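You operate a simulated robot arm through the tools that you are given. There is no shell and no other tool.

You run a simulated two-armed robot. Do the job below in one go: nothing can be reset, and whatever is moved stays where it is left.

Task
Dry the wet green mug in the dryer; switch it off when its light goes out.
Fine: the mug stays in the shut drawer. Set down upright: what you pick out.

Only the result counts: the job must be done as asked and must still hold three seconds after the hand-in. Knocking over, shifting, dropping, spilling or breaking anything else fails it.

Robot
Two 7-joint arms with fingered hands on one trunk that stands fixed in place. Base frame: the origin is at the foot of the trunk, x ahead of it, y to its left, z up. Readings come in mm, rad, newtons and seconds.
The left shoulder is at [60, 166, 951], the right one opposite. With the tool pointing down near the work surface each hand reaches from about 340 to 860 mm from the base axis, measured 20 degrees to its own side. Payload 5 kg a hand.
Tool frame (each hand has its own): the origin (TCP) lies between the finger pads and is the grasp point; the fingertips stand 32 mm ahead of it; z points along the fingers, y is the line along which they close. Largest opening 160 mm; the body of the gripper starts 89 mm behind the TCP. The gripper is a hand of 3 fingers: y runs from the thumb to the fingers, the wrist lies at [0, 0, -267] in the tool frame, and closing takes about 1.5 s.
Orientation is told as [roll, pitch, yaw] about the base's x, y, z axes, in that order, counted from this pose: with the fingers straight down and closing along the base's y, the tool's x points along the base's -x, its y along +y and its z along -z.

Tools
- The arms move only by the tool apply_moves. It takes "left_rows", "right_rows" or both (then of equal length, played together; a hand with none holds still); each is a list of rows, each an object (a shift or turn left out is 0, a gripper value left out holds the last) with "travel": the shift along the base's x, y, z in units of 20 mm (1.0 is 20 mm), a list of three; "rotation": the turn, a rotation vector about the base's x, y, z in units of 6 degrees (1.0 is 6 degrees), a list of three; "jaw": the gripper command, from -1 (shut) to 1 (fully open), values between in proportion. In form: [{"travel": [x, y, z], "rotation": [ax, ay, az], "jaw": jaw}, ...]. A call has 1 to 20 rows; each row shifts and turns the commanded pose from where the row before left it. A call with a number of a shift or a turn outside -1 to 1 is refused whole. Rows are played at 5 a second. More than 50 mm and 0.15 rad between two rows, or a gripper value outside its range, and nothing of the call is played. A pose out of reach is approached as far as the arm can. The call stops where the force on the tool passes 90 N (or 10 N more than at its start, if that is more) or the arm is blocked; 0.2 s more then pass. Each finger travels about 45 mm/s and halts on what it meets, pressing with about 21 N; the grip force reading is that of the motor and also rises with nothing between the fingers. The clock runs only during rows and for 0.2 s after the last one: add rows that do not move to give the fingers time. It gives the time, the measured TCP pose, the force on the tool (base axes), the opening and the grip force at its end, in the units of the frame above (readings bear some noise), with the torque about the TCP (base axes, N m) and any sound that the robot's microphone picked up.
- Cameras (640 x 400 px; columns grow to the right, rows downward): "scene" is now at [46.6, 13.3, 1589.1]; the picture's right is [0.14, -0.99, 0.00], its down [-0.75, -0.11, -0.65] and it looks along [0.65, 0.09, -0.76] (base axes); focal length 308 px, centre (320, 200). "left" rides on the left gripper at [-65, -4, -116] in its tool frame; the picture's right is [0.06, -1.00, 0.00], its down [0.87, 0.05, -0.49] and it looks along [0.49, 0.03, 0.87] (tool axes); focal length 261 px, centre (320, 200). "right" rides on the right gripper at [65, -4, -116] in its tool frame; the picture's right is [0.06, 1.00, 0.00], its down [-0.87, 0.05, -0.49] and it looks along [-0.49, 0.03, 0.87] (tool axes); focal length 261 px, centre (320, 200). There is no depth. A picture from a camera that has moved, and an enlarged one, comes with that camera's place and axes in the base frame and with its lens.
- capture(camera): a new picture of that camera. No time passes.
- lift_body(by): slides the trunk up (or, below 0, down) by that many mm; the arms and the scene camera ride with it, the base frame stays. It gives what a move gives, with no picture.
- preshape(shape, hand): the hand has 3 fingers and takes this shape, open, in about a second: jaw (thumb against the fingers, like two jaws); tri (thumb and two fingers); tip (a fingertip pinch); poke (one finger out to press); point (the index stretched); flat (the hand flat); cup (the hand cupped); fist (a fist). The gripper value then closes the fingers along that shape, each until it touches; the sizes above hold for jaw. It gives what a move gives, with no picture.
- turn_head(pan, tilt): turns the head with the scene camera to pan (to the left, within 1.501 rad either way) and tilt (down, from -0.506 to 1.204), counted from straight ahead of the robot. It gives what a move gives.
- enlarge(camera, box): a new picture of the part [left, top, right, bottom] of that camera's present view, enlarged. No time passes.
- job_done(): hands the job in; it is judged then, once.

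Nothing tells you positions but the pictures and the camera data. Unless the task says otherwise, let go and move clear before handing in.

The tools are called as name(argument=value, ...) on one line, values as JSON. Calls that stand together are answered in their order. apply_moves: Moves the arms, as the interface text tells. Its arguments: {"type":"object","properties":{"left_rows":{"type":"array","items":{"type":"object","properties":{"travel":{"type":"array","items":{"type":"number"}},"rotation":{"type":"array","items":{"type":"number"}},"jaw":{"type":"number"}}}},"right_rows":{"type":"array","items":{"type":"object","properties":{"travel":{"type":"array","items":{"type":"number"}},"rotation":{"type":"array","items":{"type":"number"}},"jaw":{"type":"number"}}}}},"required":[]} The other tools are called the same way: lift_body (by) slides the trunk up or down; preshape (shape, hand) gives the hand a shape; turn_head (pan, tilt) turns the head that bears the scene camera; capture (camera) takes a picture; enlarge (camera, box) takes an enlarged picture of a part of a camera's view; job_done () hands the job in.

At the start:

```text
time: 0.0
left_eef_pos: [547.6, 364.2, 1251.2]
left_tcp_rot: [-0.001, 0.0, -0.001]
left_wrist_force: [0.2, 0.6, 0.6]
left_moment: [-0.02, 0.02, 0.0]
left_opening: 159.8
left_grasp_force: 0.0
left_shape: jaw
right_eef_pos: [525.2, -87.4, 1214.4]
right_tcp_rot: [0.0, 0.001, 0.0]
right_wrist_force: [1.1, 0.2, 0.3]
right_moment: [0.01, -0.02, -0.01]
right_opening: 160.0
right_grasp_force: 0.2
right_shape: jaw
trunk travel left (down, up): [-500.0, 90.0]
head pan, tilt: [0.145, 0.857]
```

scene: 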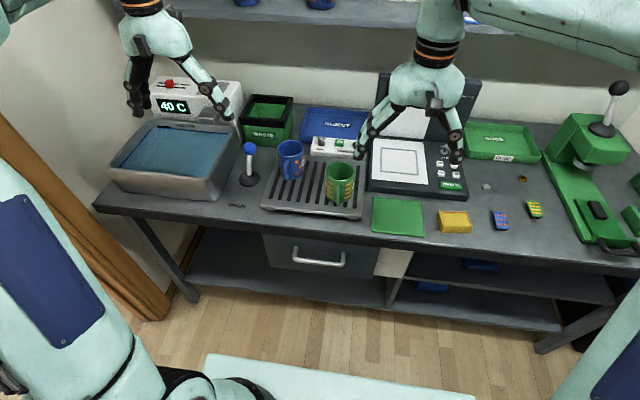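
right: 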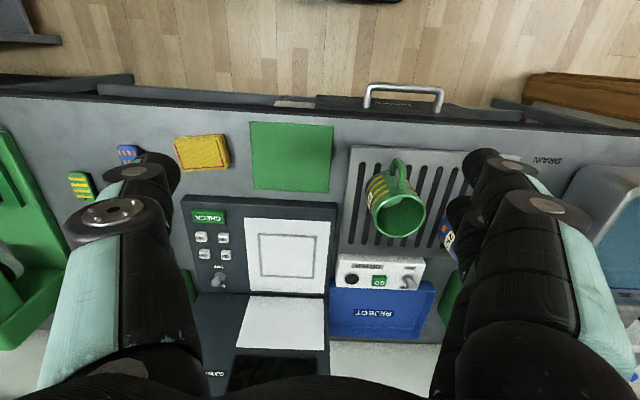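
left: 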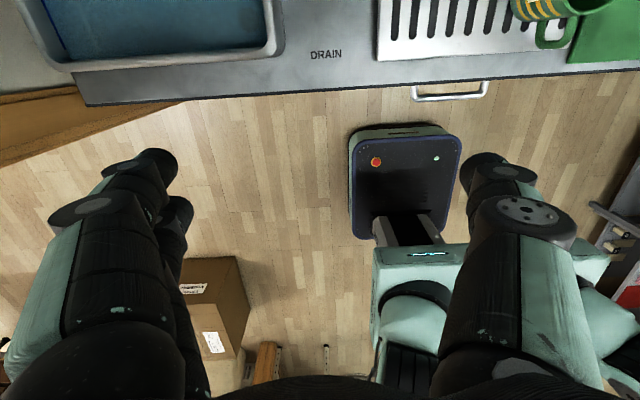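

I see a bench with a water basin, a drain rack with a blue and a green mug, a small control box behind the rack, and a drawer with a handle under the bench. I'll look closer before moving.

enlarge(camera="scene", box=[240, 120, 400, 220])

enlarge(camera="scene", box=[240, 210, 440, 335])

enlarge(camera="right", box=[320, 80, 480, 300])

enlarge(camera="scene", box=[400, 120, 640, 270])

enlarge(camera="left", box=[340, 0, 640, 160])

```text
4.00 times, centred on (320, 170) of scene
camera zoom: at [46.6, 13.3, 1589.1], right [0.14, -0.99, 0.0], down [-0.75, -0.11, -0.65], along [0.65, 0.09, -0.76], focal length 1232 px, centre (320, 320)
```

zoom: 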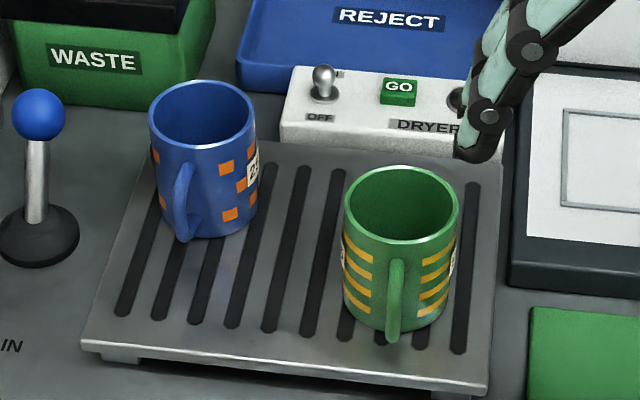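

```text
3.20 times, centred on (340, 272) of scene
camera zoom: at [46.6, 13.3, 1589.1], right [0.14, -0.99, 0.0], down [-0.75, -0.11, -0.65], along [0.65, 0.09, -0.76], focal length 986 px, centre (256, -32)
```

zoom: 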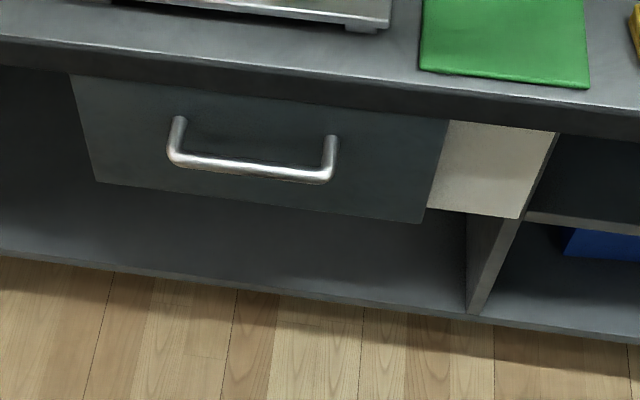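

```text
1.82 times, centred on (400, 190) of right
camera zoom: at [459.7, -92.7, 1329.3], right [-0.06, 1.0, 0.0], down [0.87, 0.05, 0.49], along [0.49, 0.03, -0.87], focal length 474 px, centre (174, 218)
```

zoom: 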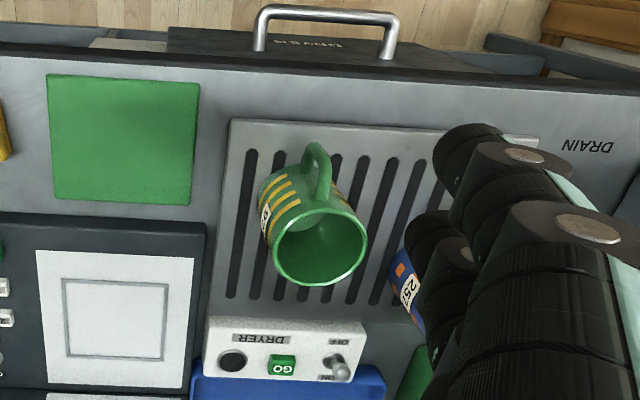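

```text
2.67 times, centred on (520, 195) of scene
camera zoom: at [46.6, 13.3, 1589.1], right [0.14, -0.99, 0.0], down [-0.75, -0.11, -0.65], along [0.65, 0.09, -0.76], focal length 821 px, centre (-213, 213)
```

zoom: 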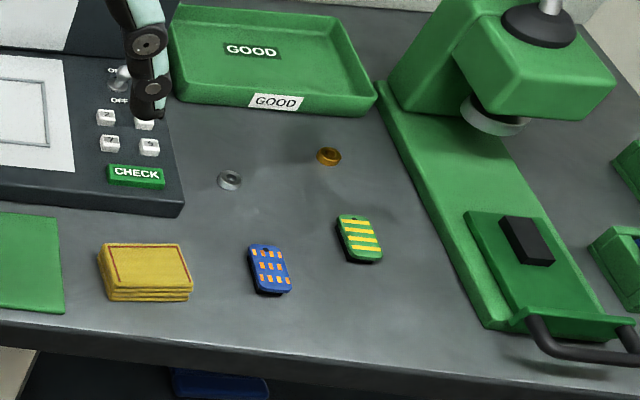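

```text
2.13 times, centred on (490, 80) of left
camera zoom: at [612.7, 360.3, 1366.8], right [-0.06, -1.0, 0.0], down [-0.87, 0.05, 0.49], along [-0.49, 0.03, -0.87], focal length 556 px, centre (-43, 456)
```

zoom: 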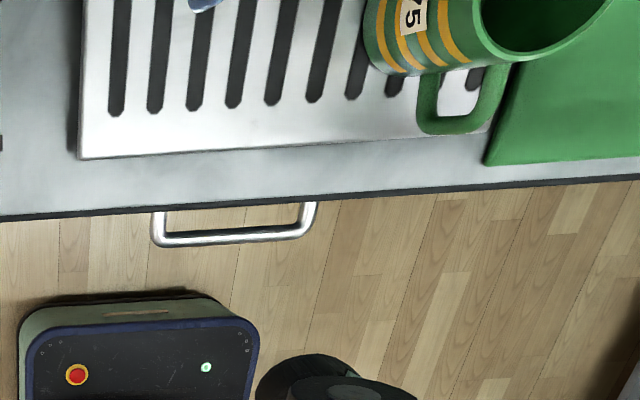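

The green mug stands on the rack at about (669, 43), rim z≈990. The dryer panel with toggle, GO and lamp is near x≈884, and the drawer handle is near (510, 82, 755). I'll zoom in on the panel and the rest before moving.

enlarge(camera="right", box=[330, 245, 430, 300])

enlarge(camera="scene", box=[300, 130, 372, 166])

enlarge(camera="right", box=[340, 70, 470, 150])

```text
6.40 times, centred on (380, 272) of right
camera zoom: at [459.7, -92.7, 1329.3], right [-0.06, 1.0, 0.0], down [0.87, 0.05, 0.49], along [0.49, 0.03, -0.87], focal length 1668 px, centre (-64, -264)
```

zoom: 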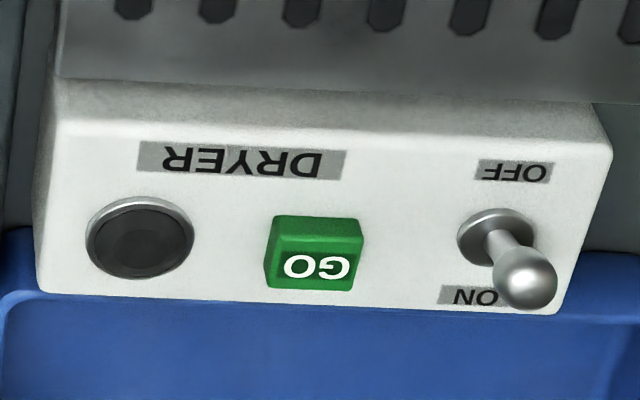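

```text
8.89 times, centred on (336, 148) of scene
camera zoom: at [46.6, 13.3, 1589.1], right [0.14, -0.99, 0.0], down [-0.75, -0.11, -0.65], along [0.65, 0.09, -0.76], focal length 2738 px, centre (178, 662)
```

zoom: 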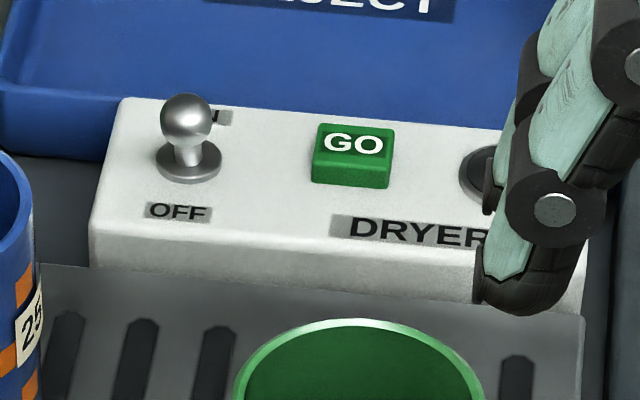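

```text
4.92 times, centred on (405, 110) of right
camera zoom: at [459.7, -92.7, 1329.3], right [-0.06, 1.0, 0.0], down [0.87, 0.05, 0.49], along [0.49, 0.03, -0.87], focal length 1283 px, centre (-98, 643)
```

zoom: 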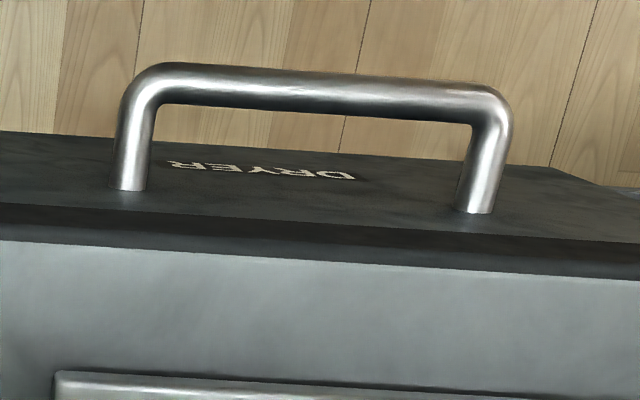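

The toggle's ball leans toward me, so it reads OFF now, and the lamp is dark. I'll back the right arm off to its own side and bring the left hand back toward the space in front of the drawer.

apply_moves(left_rows=[{"travel": [-1, -1, 0]}, {"travel": [-1, -1, 0]}, {"travel": [-1, -1, 0]}, {"travel": [-1, -1, 0]}, {"travel": [-1, -1, 0]}, {"travel": [0, -1, -1]}, {"travel": [0, -1, -1]}, {"travel": [0, -1, -1]}, {"travel": [0, -1, -1]}], right_rows=[{"travel": [-1, -1, 0]}, {"travel": [-1, -1, 0]}, {"travel": [-1, -1, 0]}, {"travel": [-1, -1, 0]}, {"travel": [-1, -1, 0]}, {"travel": [0, -1, 0]}, {"travel": [0, -1, 0]}, {"travel": [0, -1, 0]}, {"travel": [0, -1, 0]}])

capture(camera="scene")

capture(camera="right")

capture(camera="left")

```text
time: 2.0
left_eef_pos: [446.4, 185.0, 1171.3]
left_tcp_rot: [-0.001, 0.0, 0.0]
left_wrist_force: [-0.5, -1.2, 0.1]
left_moment: [0.04, -0.03, -0.04]
left_opening: 160.1
left_grasp_force: 0.0
left_shape: jaw
right_eef_pos: [424.5, -270.0, 1212.5]
right_tcp_rot: [0.001, -0.002, 0.001]
right_wrist_force: [0.2, 0.6, -0.2]
right_moment: [-0.01, 0.02, -0.01]
right_opening: 159.6
right_grasp_force: 0.0
right_shape: jaw
trunk travel left (down, up): [-500.0, 90.0]
head pan, tilt: [0.145, 0.857]
```

```text
taken
camera scene: at [46.3, 12.3, 1589.1], right [0.14, -0.99, 0.0], down [-0.75, -0.11, -0.65], along [0.65, 0.09, -0.76], focal length 308 px, centre (320, 200)
```

scene: 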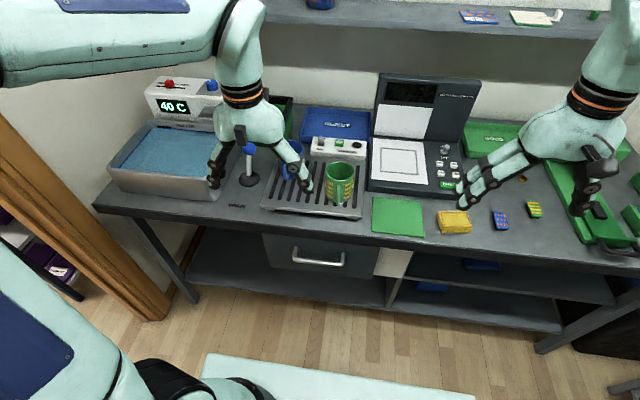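

```text
taken
camera right: at [360.1, -275.3, 1328.5], right [-0.06, 1.0, 0.0], down [0.87, 0.05, 0.49], along [0.49, 0.03, -0.87], focal length 261 px, centre (320, 200)
```

right: 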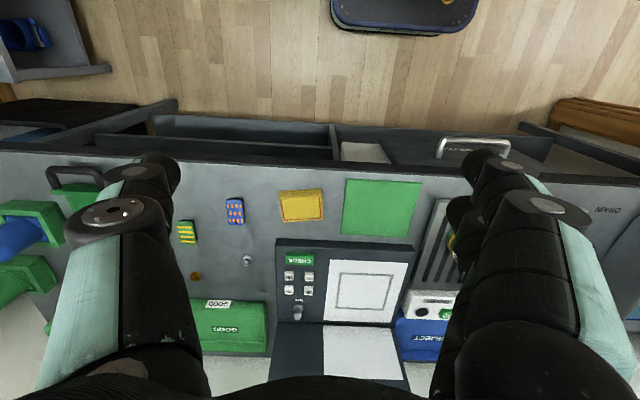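

```text
taken
camera left: at [512.0, 180.4, 1286.8], right [-0.06, -1.0, 0.0], down [-0.87, 0.05, 0.49], along [-0.49, 0.03, -0.87], focal length 261 px, centre (320, 200)
```

left: 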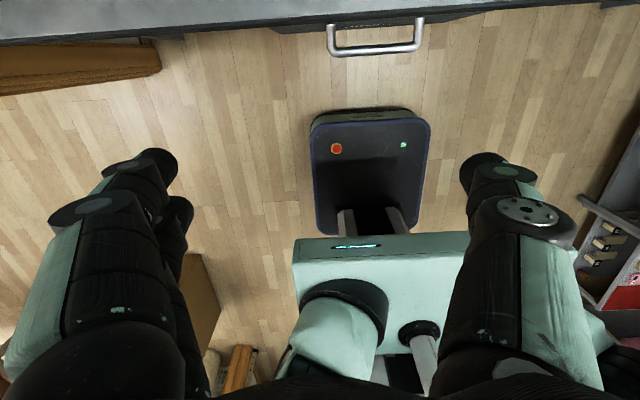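

The view is clear now. Before picking a grip for the drawer bar, I'll look closely at the hand's fingers.

enlarge(camera="scene", box=[190, 60, 350, 220])

enlarge(camera="scene", box=[440, 60, 640, 240])

capture(camera="left")

```text
2.50 times, centred on (270, 140) of scene
camera zoom: at [46.3, 12.3, 1589.1], right [0.14, -0.99, 0.0], down [-0.75, -0.11, -0.65], along [0.65, 0.09, -0.76], focal length 770 px, centre (445, 350)
```

zoom: 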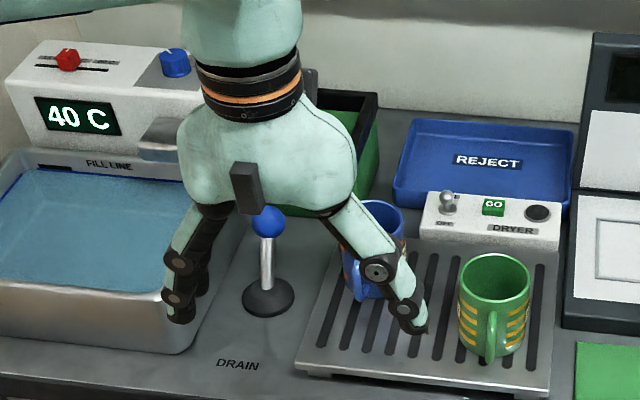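

```text
2.22 times, centred on (540, 150) of scene
camera zoom: at [46.3, 12.3, 1589.1], right [0.14, -0.99, 0.0], down [-0.75, -0.11, -0.65], along [0.65, 0.09, -0.76], focal length 684 px, centre (-169, 311)
```

zoom: 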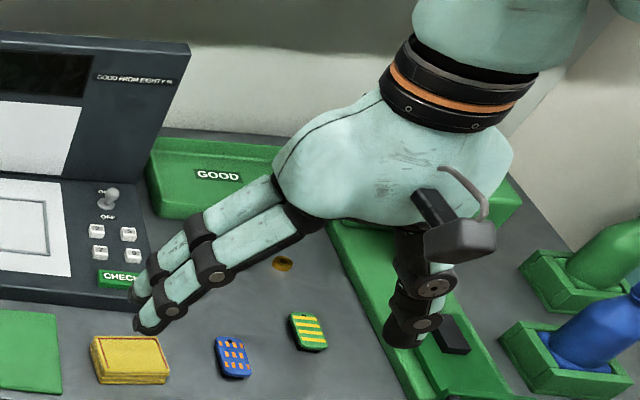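

```text
taken
camera left: at [512.0, 180.4, 1286.8], right [-0.06, -1.0, 0.0], down [-0.87, 0.05, 0.49], along [-0.49, 0.03, -0.87], focal length 261 px, centre (320, 200)
```

left: 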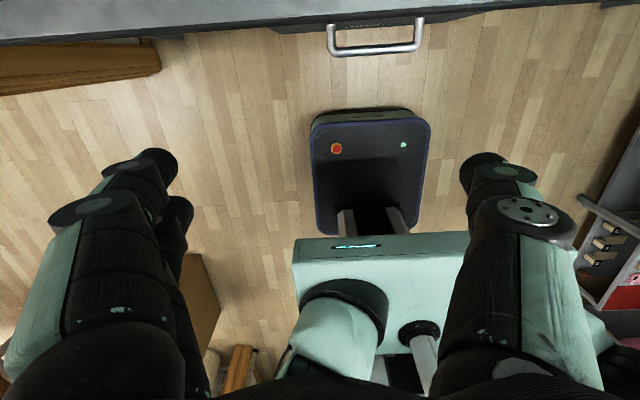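

The bench top is at about z=865, its front edge near x≈553, and the handle bar at (510, 80, 755). I'll turn the left hand by 90° so it closes across the bar and lower it in front of the bench.

apply_moves(left_rows=[{"travel": [0, -0.35, 0], "rotation": [0, 0, 1], "jaw": -0.3}, {"travel": [0, -0.35, 0], "rotation": [0, 0, 1]}, {"travel": [0, -0.35, 0], "rotation": [0, 0, 1]}, {"travel": [0, -0.35, 0], "rotation": [0, 0, 1]}, {"travel": [0, -0.35, 0], "rotation": [0, 0, 1]}, {"travel": [0, -0.35, -0.5], "rotation": [0, 0, 1]}, {"travel": [0, -0.35, -0.5], "rotation": [0, 0, 1]}, {"travel": [0, -0.35, -0.5], "rotation": [0, 0, 1]}, {"travel": [0, -0.35, -0.5], "rotation": [0, 0, 1]}, {"travel": [0, -0.35, -0.5], "rotation": [0, 0, 1]}, {"travel": [0, -0.35, -0.5], "rotation": [0, 0, 1]}, {"travel": [0, -0.35, -0.5], "rotation": [0, 0, 1]}, {"travel": [0, -0.35, -0.5], "rotation": [0, 0, 1]}, {"travel": [0, -0.35, -0.5], "rotation": [0, 0, 1]}, {"travel": [0, -0.35, -0.5], "rotation": [0, 0, 1]}])

capture(camera="scene")

capture(camera="left")

```text
time: 5.2
left_eef_pos: [446.1, 77.3, 1071.6]
left_tcp_rot: [-0.003, 0.0, 1.574]
left_wrist_force: [-1.5, -0.6, 0.8]
left_moment: [0.03, 0.0, -0.03]
left_opening: 56.3
left_grasp_force: 0.0
left_shape: jaw
right_eef_pos: [423.0, -271.3, 1212.3]
right_tcp_rot: [0.002, -0.002, 0.0]
right_wrist_force: [-1.2, -1.3, -0.1]
right_moment: [0.06, -0.07, -0.01]
right_opening: 159.6
right_grasp_force: 0.0
right_shape: jaw
trunk travel left (down, up): [-500.0, 90.0]
head pan, tilt: [0.145, 0.857]
```

```text
taken
camera scene: at [44.8, 11.5, 1589.2], right [0.14, -0.99, 0.0], down [-0.75, -0.11, -0.66], along [0.65, 0.1, -0.76], focal length 308 px, centre (320, 200)
```

scene: 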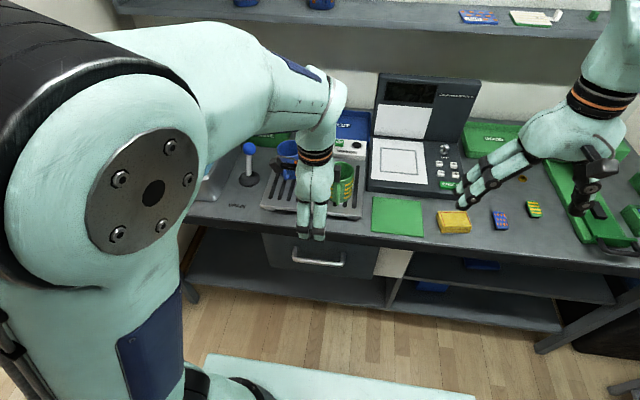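

```text
taken
camera left: at [450.3, 141.4, 1187.2], right [1.0, -0.06, 0.0], down [-0.05, -0.87, 0.49], along [-0.03, -0.49, -0.87], focal length 261 px, centre (320, 200)
```

left: 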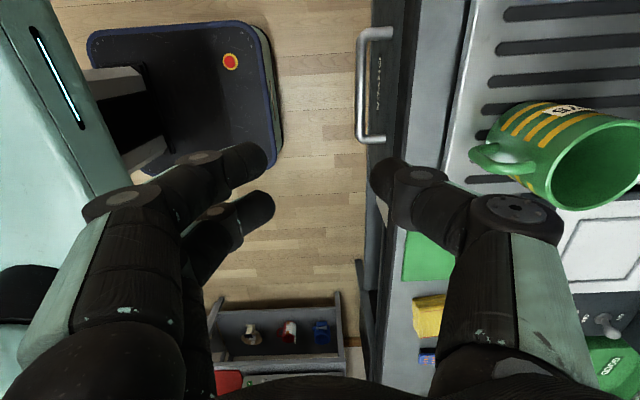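

The hand is turned and centred on the drawer. Next I tilt the fingers forward and come down to just short of the bar.

apply_moves(left_rows=[{"travel": [0, 0, -0.5], "rotation": [0, -1, 0], "jaw": -0.4}, {"travel": [0, 0, -1], "rotation": [0, -1, 0]}, {"travel": [0, 0, -1], "rotation": [0, -1, 0]}, {"travel": [0, 0, -1], "rotation": [0, -1, 0]}, {"travel": [0, 0, -1], "rotation": [0, -1, 0]}, {"travel": [0, 0, -1], "rotation": [0, -1, 0]}, {"travel": [0, 0, -1]}, {"travel": [0, 0, -1]}, {"travel": [0, 0, -1]}, {"travel": [0, 0, -1]}])

capture(camera="scene")

capture(camera="left")

```text
time: 7.4
left_eef_pos: [466.0, 69.2, 886.7]
left_tcp_rot: [-0.627, -0.002, 1.572]
left_wrist_force: [0.1, -0.4, 0.3]
left_moment: [0.01, 0.02, 0.01]
left_opening: 48.0
left_grasp_force: 0.1
left_shape: jaw
left hand out of reach, approached as far as the arm can: row 6, 7, 8
right_eef_pos: [425.4, -269.5, 1212.5]
right_tcp_rot: [0.0, 0.0, 0.002]
right_wrist_force: [-0.2, -0.1, -1.0]
right_moment: [-0.04, 0.0, -0.03]
right_opening: 159.7
right_grasp_force: 0.0
right_shape: jaw
trunk travel left (down, up): [-500.0, 90.0]
head pan, tilt: [0.145, 0.857]
```

```text
taken
camera scene: at [47.1, 13.3, 1589.1], right [0.14, -0.99, 0.0], down [-0.75, -0.11, -0.65], along [0.65, 0.09, -0.76], focal length 308 px, centre (320, 200)
```

scene: 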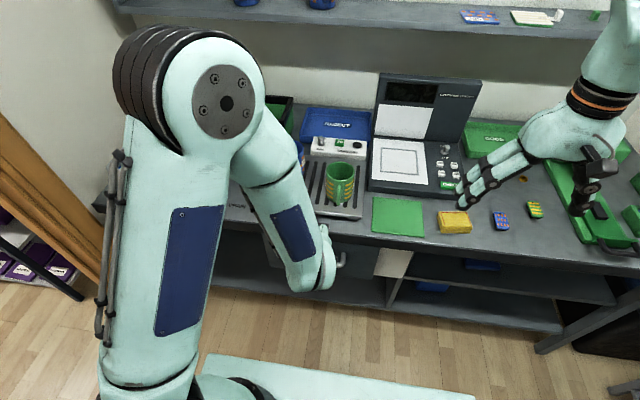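

```text
taken
camera left: at [401.0, 133.4, 982.1], right [0.81, -0.06, 0.58], down [-0.33, -0.87, 0.37], along [0.49, -0.49, -0.72], focal length 261 px, centre (320, 200)
```

left: 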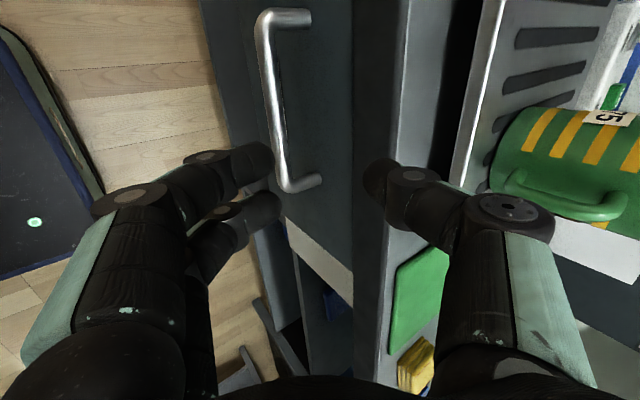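

The arm is too cramped at this trunk height, because the wrist sits too close to the shoulder. I'll raise the hand and then slide the trunk down 200 mm to gain room.

apply_moves(left_rows=[{"travel": [0, 0, 1]}, {"travel": [0, 0, 1]}, {"travel": [0, 0, 1]}, {"travel": [0, 0, 1]}, {"travel": [0, 0, 1]}, {"travel": [0, 0, 1]}, {"travel": [0, 0, 1]}, {"travel": [0, 0, 1]}, {"travel": [0, 0, 1]}, {"travel": [0, 0, 1]}])

lift_body(by=-100)

capture(camera="scene")

capture(camera="right")

```text
time: 9.6
left_eef_pos: [464.7, 69.0, 1084.3]
left_tcp_rot: [-0.626, -0.002, 1.572]
left_wrist_force: [0.0, 0.3, -0.6]
left_moment: [0.01, 0.0, -0.04]
left_opening: 48.0
left_grasp_force: 0.0
left_shape: jaw
right_eef_pos: [424.5, -268.7, 1213.9]
right_tcp_rot: [0.0, 0.001, -0.001]
right_wrist_force: [-0.5, 0.8, -0.7]
right_moment: [-0.02, -0.03, 0.01]
right_opening: 160.0
right_grasp_force: 0.0
right_shape: jaw
trunk travel left (down, up): [-500.0, 90.0]
head pan, tilt: [0.145, 0.857]
```

```text
time: 10.9
left_eef_pos: [466.1, 69.2, 985.8]
left_tcp_rot: [-0.63, 0.0, 1.57]
left_wrist_force: [-0.3, -0.5, 0.5]
left_moment: [0.01, -0.01, 0.01]
left_opening: 48.5
left_grasp_force: 0.1
left_shape: jaw
right_eef_pos: [423.9, -269.9, 1112.8]
right_tcp_rot: [0.0, -0.001, -0.001]
right_wrist_force: [0.2, 0.1, -0.5]
right_moment: [0.0, 0.0, -0.03]
right_opening: 159.9
right_grasp_force: 0.1
right_shape: jaw
trunk travel left (down, up): [-400.0, 190.0]
head pan, tilt: [0.145, 0.857]
```

```text
taken
camera scene: at [46.4, 13.2, 1489.1], right [0.14, -0.99, 0.0], down [-0.75, -0.11, -0.65], along [0.65, 0.09, -0.76], focal length 308 px, centre (320, 200)
```

scene: 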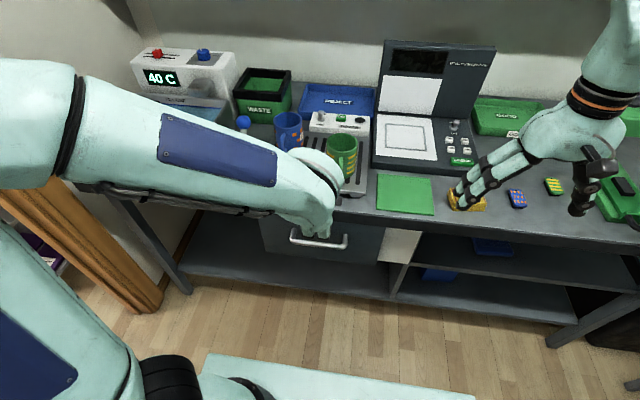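

```text
taken
camera right: at [360.3, -274.1, 1228.7], right [-0.06, 1.0, 0.0], down [0.87, 0.05, 0.49], along [0.49, 0.03, -0.87], focal length 261 px, centre (320, 200)
```

right: 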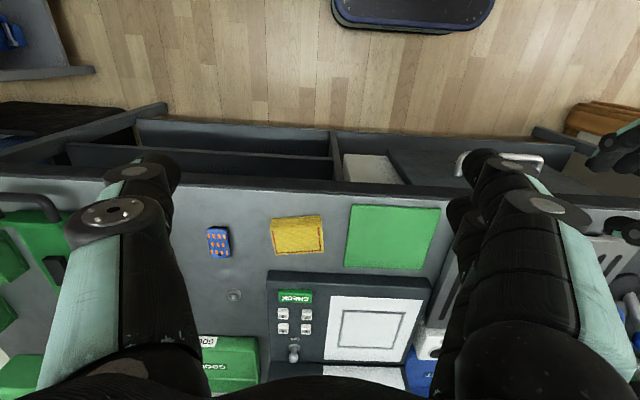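

The arms follow cleanly, and both hands stay in front of the bench edge. I'll lower the trunk another 100 mm.

lift_body(by=-100)

capture(camera="scene")

capture(camera="left")

```text
time: 12.3
left_eef_pos: [465.8, 68.8, 885.7]
left_tcp_rot: [-0.628, -0.002, 1.572]
left_wrist_force: [0.2, -0.4, 0.5]
left_moment: [0.02, 0.02, 0.01]
left_opening: 48.2
left_grasp_force: 0.1
left_shape: jaw
right_eef_pos: [425.0, -269.2, 1012.2]
right_tcp_rot: [0.0, 0.001, -0.001]
right_wrist_force: [0.6, -0.3, 0.2]
right_moment: [-0.07, 0.02, -0.02]
right_opening: 160.0
right_grasp_force: 0.1
right_shape: jaw
trunk travel left (down, up): [-300.0, 290.0]
head pan, tilt: [0.145, 0.857]
```

```text
taken
camera scene: at [46.4, 13.2, 1389.1], right [0.14, -0.99, 0.0], down [-0.75, -0.11, -0.65], along [0.65, 0.09, -0.76], focal length 308 px, centre (320, 200)
```

scene: 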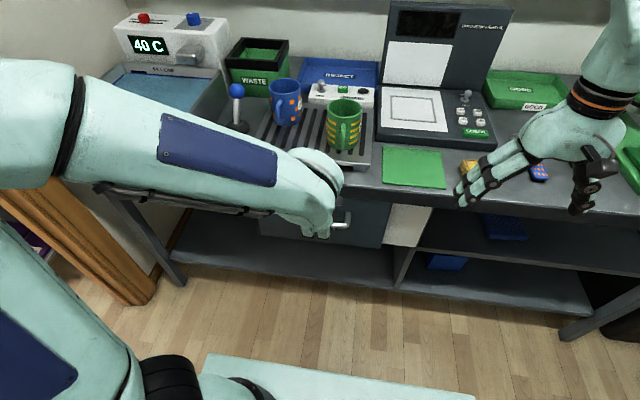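

```text
taken
camera left: at [400.7, 133.7, 981.3], right [0.81, -0.06, 0.59], down [-0.33, -0.87, 0.37], along [0.49, -0.49, -0.72], focal length 261 px, centre (320, 200)
```

left: 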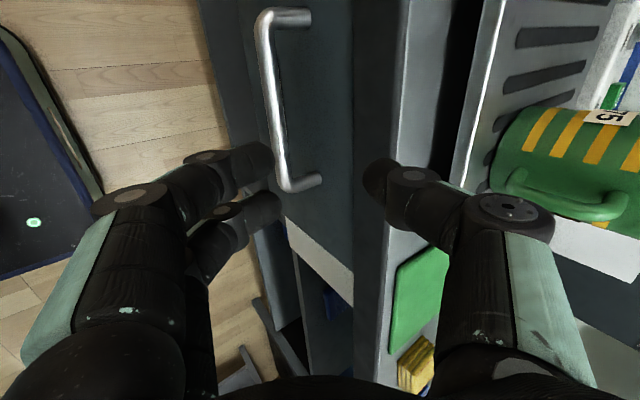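

The bar is confirmed at about x=512, z=755. I'll narrow the opening, line up, and slide the fingers around the bar along the tilted approach.

apply_moves(left_rows=[{"travel": [0, 0.25, -1], "jaw": -0.55}, {"travel": [0, 0.25, -1]}, {"travel": [0, 0, -1]}, {"travel": [0.2, 0, -0.6]}, {"travel": [0, 0, 0]}])

capture(camera="left")

```text
time: 13.5
left_eef_pos: [469.4, 80.1, 812.9]
left_tcp_rot: [-0.63, 0.001, 1.574]
left_wrist_force: [0.1, 0.2, 0.1]
left_moment: [-0.02, 0.03, 0.0]
left_opening: 36.7
left_grasp_force: 0.0
left_shape: jaw
right_eef_pos: [425.4, -269.7, 1013.1]
right_tcp_rot: [0.001, 0.001, 0.0]
right_wrist_force: [-0.7, 1.0, 0.3]
right_moment: [0.02, 0.0, 0.01]
right_opening: 159.7
right_grasp_force: 0.0
right_shape: jaw
trunk travel left (down, up): [-300.0, 290.0]
head pan, tilt: [0.145, 0.857]
```

```text
taken
camera left: at [403.7, 143.9, 908.7], right [0.81, -0.06, 0.59], down [-0.33, -0.87, 0.37], along [0.49, -0.49, -0.72], focal length 261 px, centre (320, 200)
```

left: 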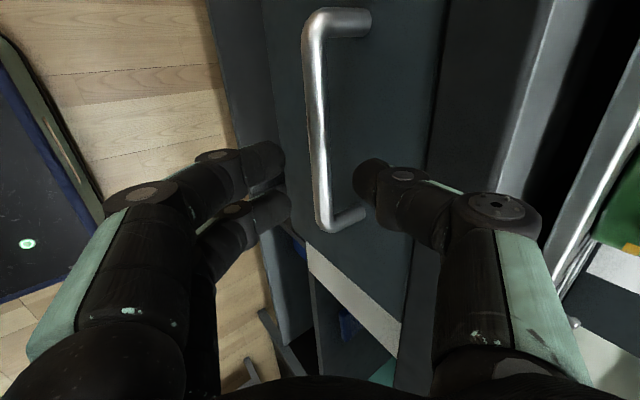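

The bar lines up between thumb and fingers. I'll advance and close on it.

apply_moves(left_rows=[{"travel": [0.55, 0, -0.77]}, {"travel": [0.55, 0, -0.77]}, {"travel": [0.5, 0, -0.7]}, {"travel": [0, 0, 0]}])

capture(camera="left")

```text
time: 14.5
left_eef_pos: [501.8, 78.4, 765.3]
left_tcp_rot: [-0.628, 0.002, 1.572]
left_wrist_force: [0.5, 0.5, 0.2]
left_moment: [-0.02, 0.02, 0.0]
left_opening: 36.2
left_grasp_force: 0.1
left_shape: jaw
right_eef_pos: [424.6, -268.7, 1013.5]
right_tcp_rot: [0.0, 0.0, -0.001]
right_wrist_force: [0.7, -0.5, 0.6]
right_moment: [0.01, 0.02, 0.0]
right_opening: 159.8
right_grasp_force: 0.1
right_shape: jaw
trunk travel left (down, up): [-300.0, 290.0]
head pan, tilt: [0.145, 0.857]
```

```text
taken
camera left: at [436.4, 143.0, 862.4], right [0.81, -0.06, 0.59], down [-0.33, -0.87, 0.37], along [0.49, -0.49, -0.72], focal length 261 px, centre (320, 200)
```

left: 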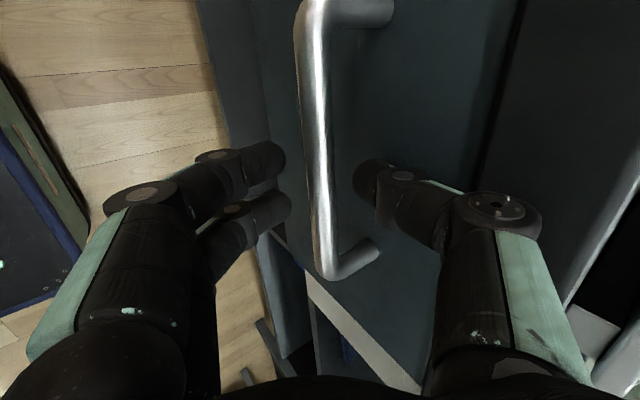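

apply_moves(left_rows=[{"jaw": -1}, {}, {}, {}, {}])

capture(camera="left")

```text
time: 15.7
left_eef_pos: [501.4, 78.1, 766.7]
left_tcp_rot: [-0.628, 0.002, 1.57]
left_wrist_force: [2.1, -0.1, -3.5]
left_moment: [0.01, 0.08, 0.02]
left_opening: 9.5
left_grasp_force: 20.8
left_shape: jaw
right_eef_pos: [425.2, -269.4, 1012.8]
right_tcp_rot: [0.001, -0.001, 0.001]
right_wrist_force: [0.8, 0.0, -0.5]
right_moment: [-0.01, 0.01, 0.0]
right_opening: 159.8
right_grasp_force: 0.0
right_shape: jaw
trunk travel left (down, up): [-300.0, 290.0]
head pan, tilt: [0.145, 0.857]
```

```text
taken
camera left: at [436.3, 143.0, 862.3], right [0.81, -0.06, 0.59], down [-0.33, -0.87, 0.37], along [0.49, -0.49, -0.72], focal length 261 px, centre (320, 200)
```

left: 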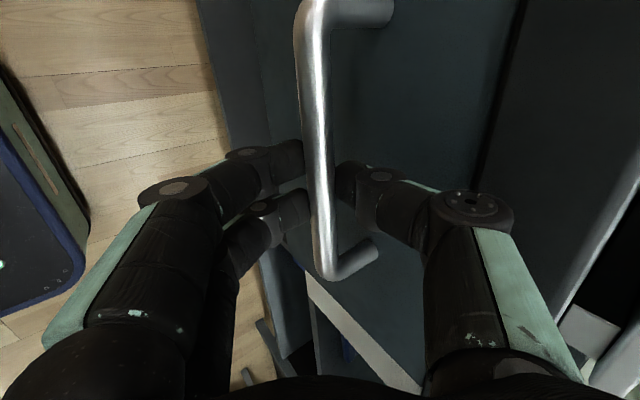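

The fingers hold the bar. Now I pull the drawer straight out, starting gently.

apply_moves(left_rows=[{"travel": [-0.5, 0, 0]}, {"travel": [-0.5, 0, 0]}, {"travel": [-0.5, 0, 0]}, {"travel": [-0.5, 0, 0]}])

capture(camera="left")

capture(camera="scene")

```text
time: 16.7
left_eef_pos: [462.9, 78.2, 767.7]
left_tcp_rot: [-0.624, -0.001, 1.571]
left_wrist_force: [1.3, -8.1, -14.9]
left_moment: [-0.1, 0.23, -0.08]
left_opening: 8.6
left_grasp_force: 20.5
left_shape: jaw
right_eef_pos: [425.7, -270.5, 1013.1]
right_tcp_rot: [0.001, -0.001, -0.001]
right_wrist_force: [0.4, -0.7, -0.9]
right_moment: [-0.03, -0.03, 0.01]
right_opening: 160.1
right_grasp_force: 0.0
right_shape: jaw
trunk travel left (down, up): [-300.0, 290.0]
head pan, tilt: [0.145, 0.857]
```

```text
taken
camera left: at [397.0, 143.3, 863.8], right [0.81, -0.06, 0.58], down [-0.33, -0.87, 0.37], along [0.48, -0.49, -0.72], focal length 261 px, centre (320, 200)
```

left: 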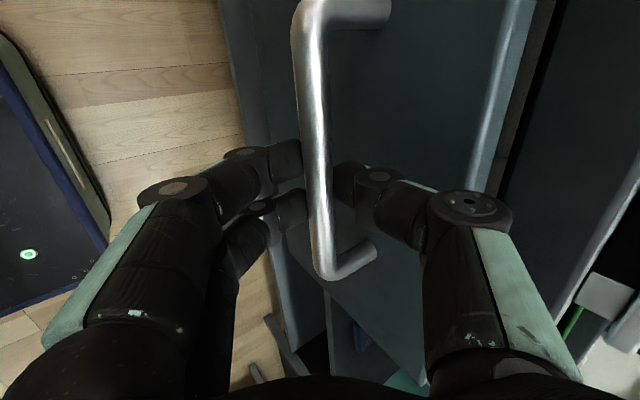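

```text
taken
camera scene: at [47.3, 12.6, 1388.9], right [0.14, -0.99, 0.0], down [-0.75, -0.11, -0.65], along [0.65, 0.09, -0.76], focal length 308 px, centre (320, 200)
```

scene: 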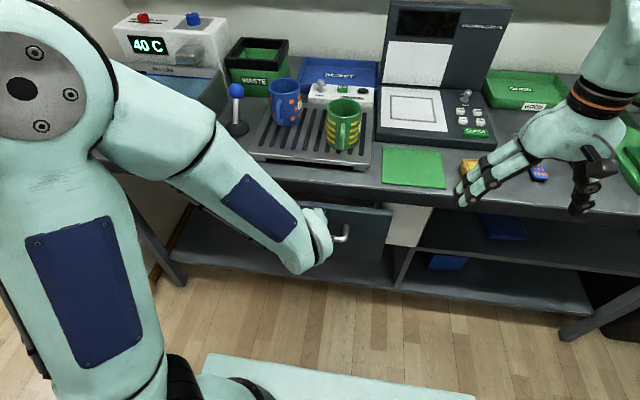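

The drawer slides out. I keep pulling while bringing the hand upright so the wrist does not fold into the trunk.

apply_moves(left_rows=[{"travel": [-0.6, 0, 0.02], "rotation": [0, 1, 0]}, {"travel": [-0.6, 0, 0.02], "rotation": [0, 1, 0]}, {"travel": [-0.6, 0, 0.02], "rotation": [0, 1, 0]}, {"travel": [-0.6, 0, 0.02], "rotation": [0, 1, 0]}, {"travel": [-0.6, 0, 0.02], "rotation": [0, 0.5, 0]}])

capture(camera="left")

capture(camera="scene")

```text
time: 17.9
left_eef_pos: [403.7, 77.0, 774.9]
left_tcp_rot: [-0.166, 0.005, 1.571]
left_wrist_force: [-1.6, 10.8, 69.6]
left_moment: [-0.34, -6.3, 0.69]
left_opening: 12.2
left_grasp_force: 20.7
left_shape: jaw
right_eef_pos: [422.9, -270.3, 1015.5]
right_tcp_rot: [0.002, -0.003, 0.0]
right_wrist_force: [0.0, 0.2, -0.6]
right_moment: [-0.02, 0.0, 0.0]
right_opening: 159.9
right_grasp_force: 0.0
right_shape: jaw
trunk travel left (down, up): [-300.0, 290.0]
head pan, tilt: [0.145, 0.857]
```

```text
taken
camera left: at [387.7, 143.5, 889.7], right [0.98, -0.06, 0.17], down [-0.13, -0.87, 0.48], along [0.12, -0.49, -0.86], focal length 261 px, centre (320, 200)
```

left: 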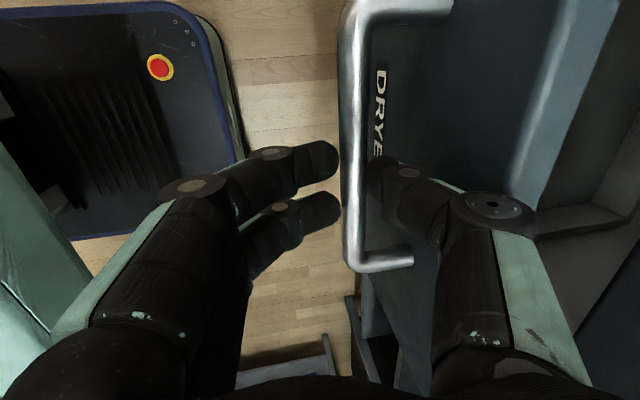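

```text
taken
camera scene: at [43.0, 13.5, 1390.3], right [0.15, -0.99, 0.0], down [-0.75, -0.11, -0.66], along [0.65, 0.1, -0.75], focal length 308 px, centre (320, 200)
```

scene: 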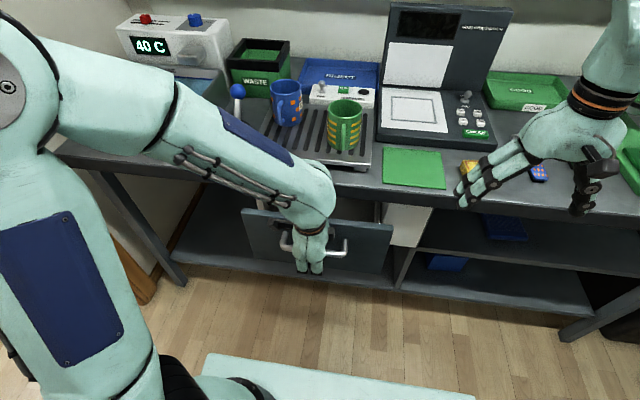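

The force has risen to 70 N: the thumb's upper link is now bearing on the drawer front, so I tilted too upright. I'll tilt back a bit.

apply_moves(left_rows=[{"travel": [-0.05, 0, -0.05], "rotation": [0, -1, 0]}, {"travel": [-0.1, 0, -0.1], "rotation": [0, -1, 0]}, {"travel": [-0.05, 0, -0.05], "rotation": [0, -0.7, 0]}])

capture(camera="left")

```text
time: 18.7
left_eef_pos: [404.4, 76.8, 769.2]
left_tcp_rot: [-0.435, -0.005, 1.577]
left_wrist_force: [-1.2, 12.6, 20.0]
left_moment: [0.16, -0.18, 0.24]
left_opening: 13.3
left_grasp_force: 20.9
left_shape: jaw
left hand out of reach, approached as far as the arm can: row 3
right_eef_pos: [424.6, -268.7, 1011.9]
right_tcp_rot: [0.001, 0.0, 0.002]
right_wrist_force: [0.3, 0.2, 0.4]
right_moment: [-0.02, 0.04, -0.02]
right_opening: 159.6
right_grasp_force: 0.0
right_shape: jaw
trunk travel left (down, up): [-300.0, 290.0]
head pan, tilt: [0.145, 0.857]
```

```text
taken
camera left: at [358.3, 141.6, 875.3], right [0.91, -0.06, 0.42], down [-0.25, -0.87, 0.42], along [0.34, -0.48, -0.81], focal length 261 px, centre (320, 200)
```

left: 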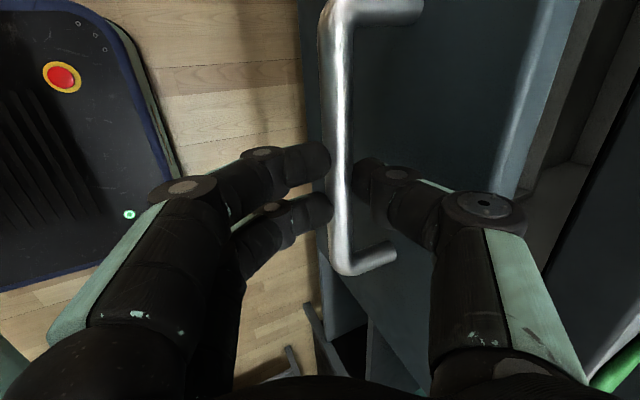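

The drawer is about 100 mm open, but the arm can't pull further in this posture. I'll let go of the bar, back off and look inside. After that I can pull it further from behind the front panel with a straight hand.

apply_moves(left_rows=[{"jaw": -0.5}, {}, {}, {"travel": [-0.4, 0, 0.9]}, {"travel": [-0.4, 0, 0.9]}, {"travel": [-0.2, 0, 0.9]}, {"travel": [0, 0, 1]}, {"travel": [0, 0, 1]}, {"travel": [0, 0, 1]}, {"travel": [0, 0, 1]}, {"travel": [0, 0, 1]}])

capture(camera="left")

capture(camera="scene")

```text
time: 21.1
left_eef_pos: [386.7, 71.4, 923.3]
left_tcp_rot: [-0.439, 0.0, 1.57]
left_wrist_force: [0.4, 0.2, -0.4]
left_moment: [0.01, -0.03, 0.01]
left_opening: 39.9
left_grasp_force: 0.1
left_shape: jaw
right_eef_pos: [425.6, -269.7, 1012.5]
right_tcp_rot: [-0.001, 0.001, 0.001]
right_wrist_force: [-0.1, 0.1, 0.4]
right_moment: [-0.01, 0.02, -0.01]
right_opening: 160.0
right_grasp_force: 0.0
right_shape: jaw
trunk travel left (down, up): [-300.0, 290.0]
head pan, tilt: [0.145, 0.857]
```

```text
taken
camera left: at [339.7, 136.6, 1029.6], right [0.9, -0.06, 0.42], down [-0.26, -0.87, 0.42], along [0.34, -0.49, -0.8], focal length 261 px, centre (320, 200)
```

left: 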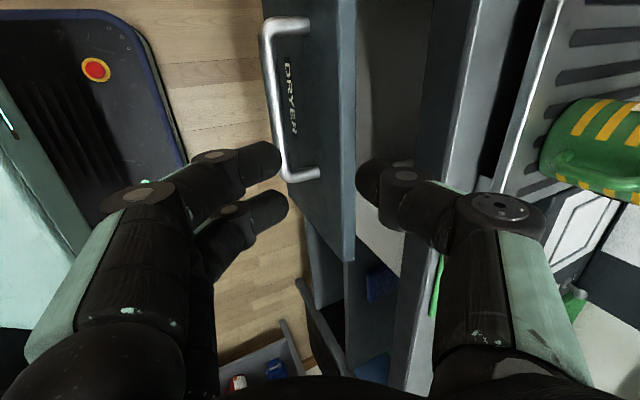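

```text
taken
camera scene: at [46.5, 13.2, 1389.1], right [0.14, -0.99, 0.0], down [-0.75, -0.11, -0.65], along [0.65, 0.09, -0.76], focal length 308 px, centre (320, 200)
```

scene: 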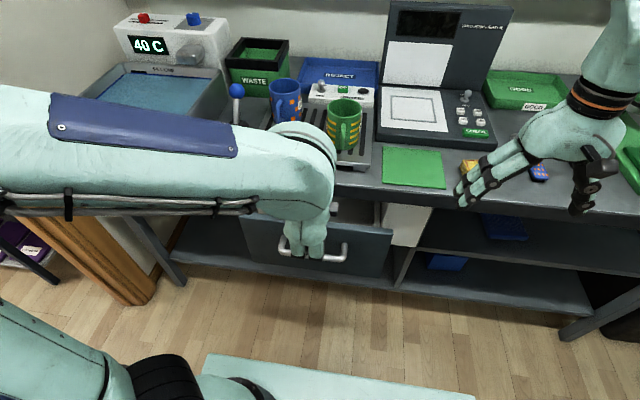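

The drawer is open roughly 100 mm. I'll turn the hand back to its straight pose above the opening and look inside.

apply_moves(left_rows=[{"travel": [0, 0, 1], "rotation": [0, 1, 0], "jaw": -1}, {"travel": [0, 0, 1], "rotation": [0, 1, 0]}, {"travel": [0, 0, 1], "rotation": [0, 1, 0]}, {"travel": [0, 0, 1], "rotation": [0, 1, 0]}, {"travel": [0, 0, 0.5], "rotation": [0, 0.19, -0.9]}, {"rotation": [0, 0, -1]}, {"rotation": [0, 0, -1]}, {"rotation": [0, 0, -1]}, {"rotation": [0, 0, -1]}, {"rotation": [0, 0, -1]}, {"rotation": [0, 0, -1]}, {"rotation": [0, 0, -1]}, {"rotation": [0, 0, -1]}, {"rotation": [0, 0, -1]}, {"rotation": [0, 0, -1]}, {"rotation": [0, 0, -1]}, {"rotation": [0, 0, -1]}, {"rotation": [0, 0, -1]}, {"rotation": [0, 0, -1]}, {"rotation": [0, 0, -0.1]}])

capture(camera="left")

capture(camera="scene")

```text
time: 25.3
left_eef_pos: [379.7, 64.0, 946.2]
left_tcp_rot: [-0.225, -0.109, 0.051]
left_wrist_force: [-0.8, 1.0, 0.0]
left_moment: [0.04, 0.05, 0.01]
left_opening: 0.0
left_grasp_force: 21.0
left_shape: jaw
left hand out of reach, approached as far as the arm can: row 1, 2, 3, 4, 5, 6
right_eef_pos: [424.6, -269.2, 1012.9]
right_tcp_rot: [-0.002, -0.001, 0.0]
right_wrist_force: [0.0, 0.1, -1.1]
right_moment: [0.01, -0.03, 0.01]
right_opening: 159.9
right_grasp_force: 0.0
right_shape: jaw
trunk travel left (down, up): [-300.0, 290.0]
head pan, tilt: [0.145, 0.857]
```

```text
taken
camera left: at [431.7, 88.7, 1066.0], right [-0.04, -0.98, 0.22], down [-0.92, 0.12, 0.37], along [-0.39, -0.19, -0.9], focal length 261 px, centre (320, 200)
```

left: 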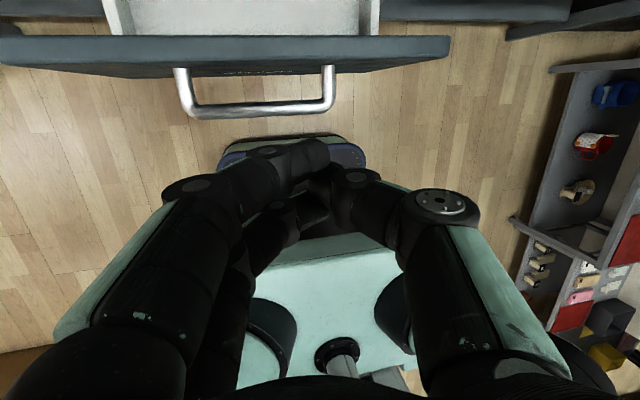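

```text
taken
camera scene: at [46.6, 13.2, 1389.1], right [0.14, -0.99, 0.0], down [-0.75, -0.11, -0.65], along [0.65, 0.09, -0.76], focal length 308 px, centre (320, 200)
```

scene: 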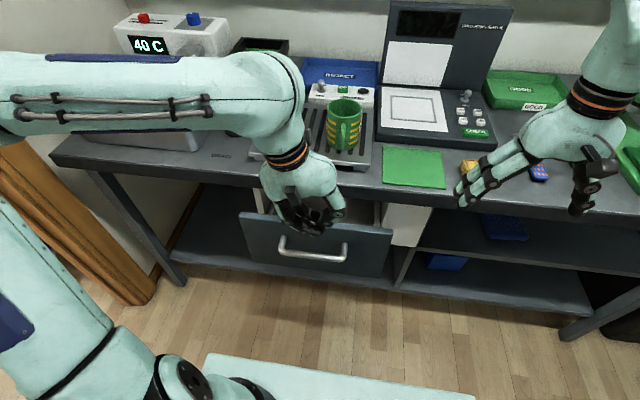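

The hand is over the drawer but still a little tilted. I'll straighten it and shift forward above the opening.

apply_moves(left_rows=[{"travel": [1, 0.2, 0.4], "rotation": [0.7, 0.35, -0.15]}, {"travel": [1, 0.2, 0.4], "rotation": [0.7, 0.35, -0.15]}, {"travel": [1, 0.2, 0.4], "rotation": [0.75, 0.34, -0.19]}, {"travel": [1, 0.2, 0.4]}, {"travel": [1, 0.2, 0.4]}])

capture(camera="left")

capture(camera="scene")

```text
time: 26.5
left_eef_pos: [449.1, 79.5, 967.9]
left_tcp_rot: [-0.157, -0.083, 0.033]
left_wrist_force: [-0.6, 0.3, 0.8]
left_moment: [-0.01, 0.01, -0.02]
left_opening: 0.4
left_grasp_force: 20.9
left_shape: jaw
left hand out of reach, approached as far as the arm can: row 2, 3, 5
right_eef_pos: [426.2, -269.9, 1013.7]
right_tcp_rot: [-0.001, 0.0, 0.0]
right_wrist_force: [0.0, 0.0, -0.5]
right_moment: [-0.02, -0.01, 0.04]
right_opening: 159.9
right_grasp_force: 0.1
right_shape: jaw
trunk travel left (down, up): [-300.0, 290.0]
head pan, tilt: [0.145, 0.857]
```

```text
taken
camera left: at [504.1, 93.4, 1088.4], right [-0.04, -0.99, 0.15], down [-0.91, 0.1, 0.4], along [-0.41, -0.12, -0.9], focal length 261 px, centre (320, 200)
```

left: 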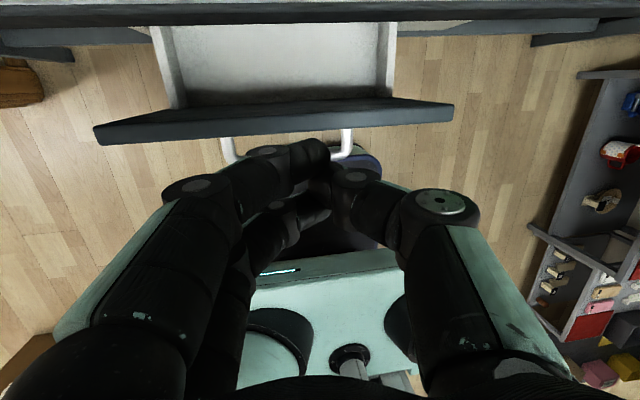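

```text
taken
camera scene: at [46.9, 13.2, 1389.0], right [0.14, -0.99, 0.0], down [-0.75, -0.11, -0.65], along [0.65, 0.09, -0.76], focal length 308 px, centre (320, 200)
```

scene: 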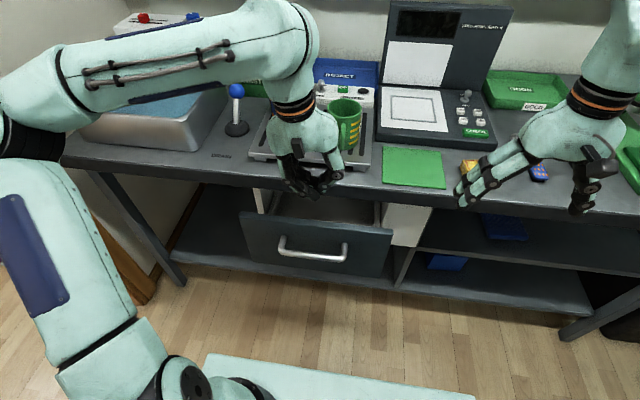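

The drawer is empty and has a light-coloured interior. I want to check how close the left forearm is to the basin before continuing.

enlarge(camera="scene", box=[0, 0, 360, 225])

capture(camera="right")

```text
1.78 times, centred on (180, 112) of scene
camera zoom: at [46.9, 13.2, 1389.0], right [0.14, -0.99, 0.0], down [-0.75, -0.11, -0.65], along [0.65, 0.09, -0.76], focal length 548 px, centre (569, 356)
```

zoom: 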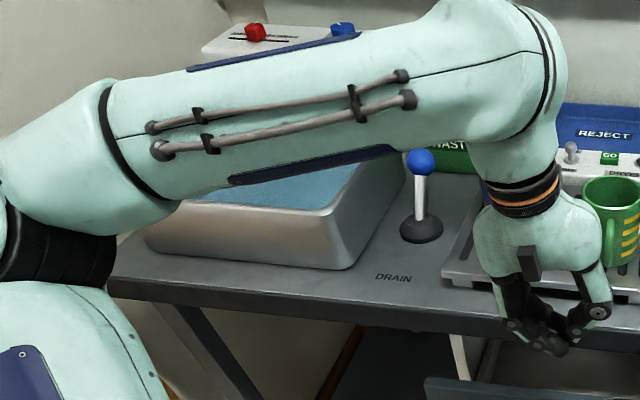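

```text
taken
camera right: at [360.7, -274.0, 1128.5], right [-0.06, 1.0, 0.0], down [0.87, 0.05, 0.49], along [0.49, 0.03, -0.87], focal length 261 px, centre (320, 200)
```

right: 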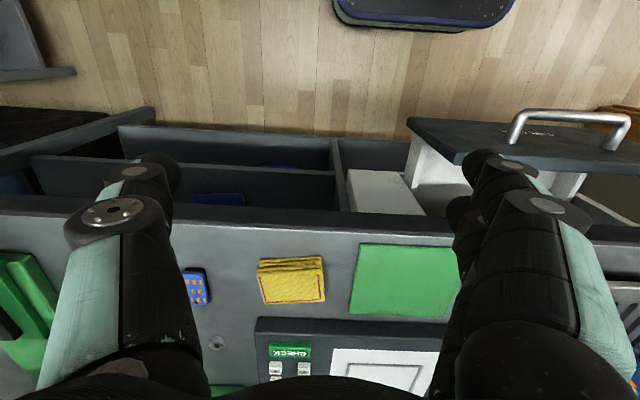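

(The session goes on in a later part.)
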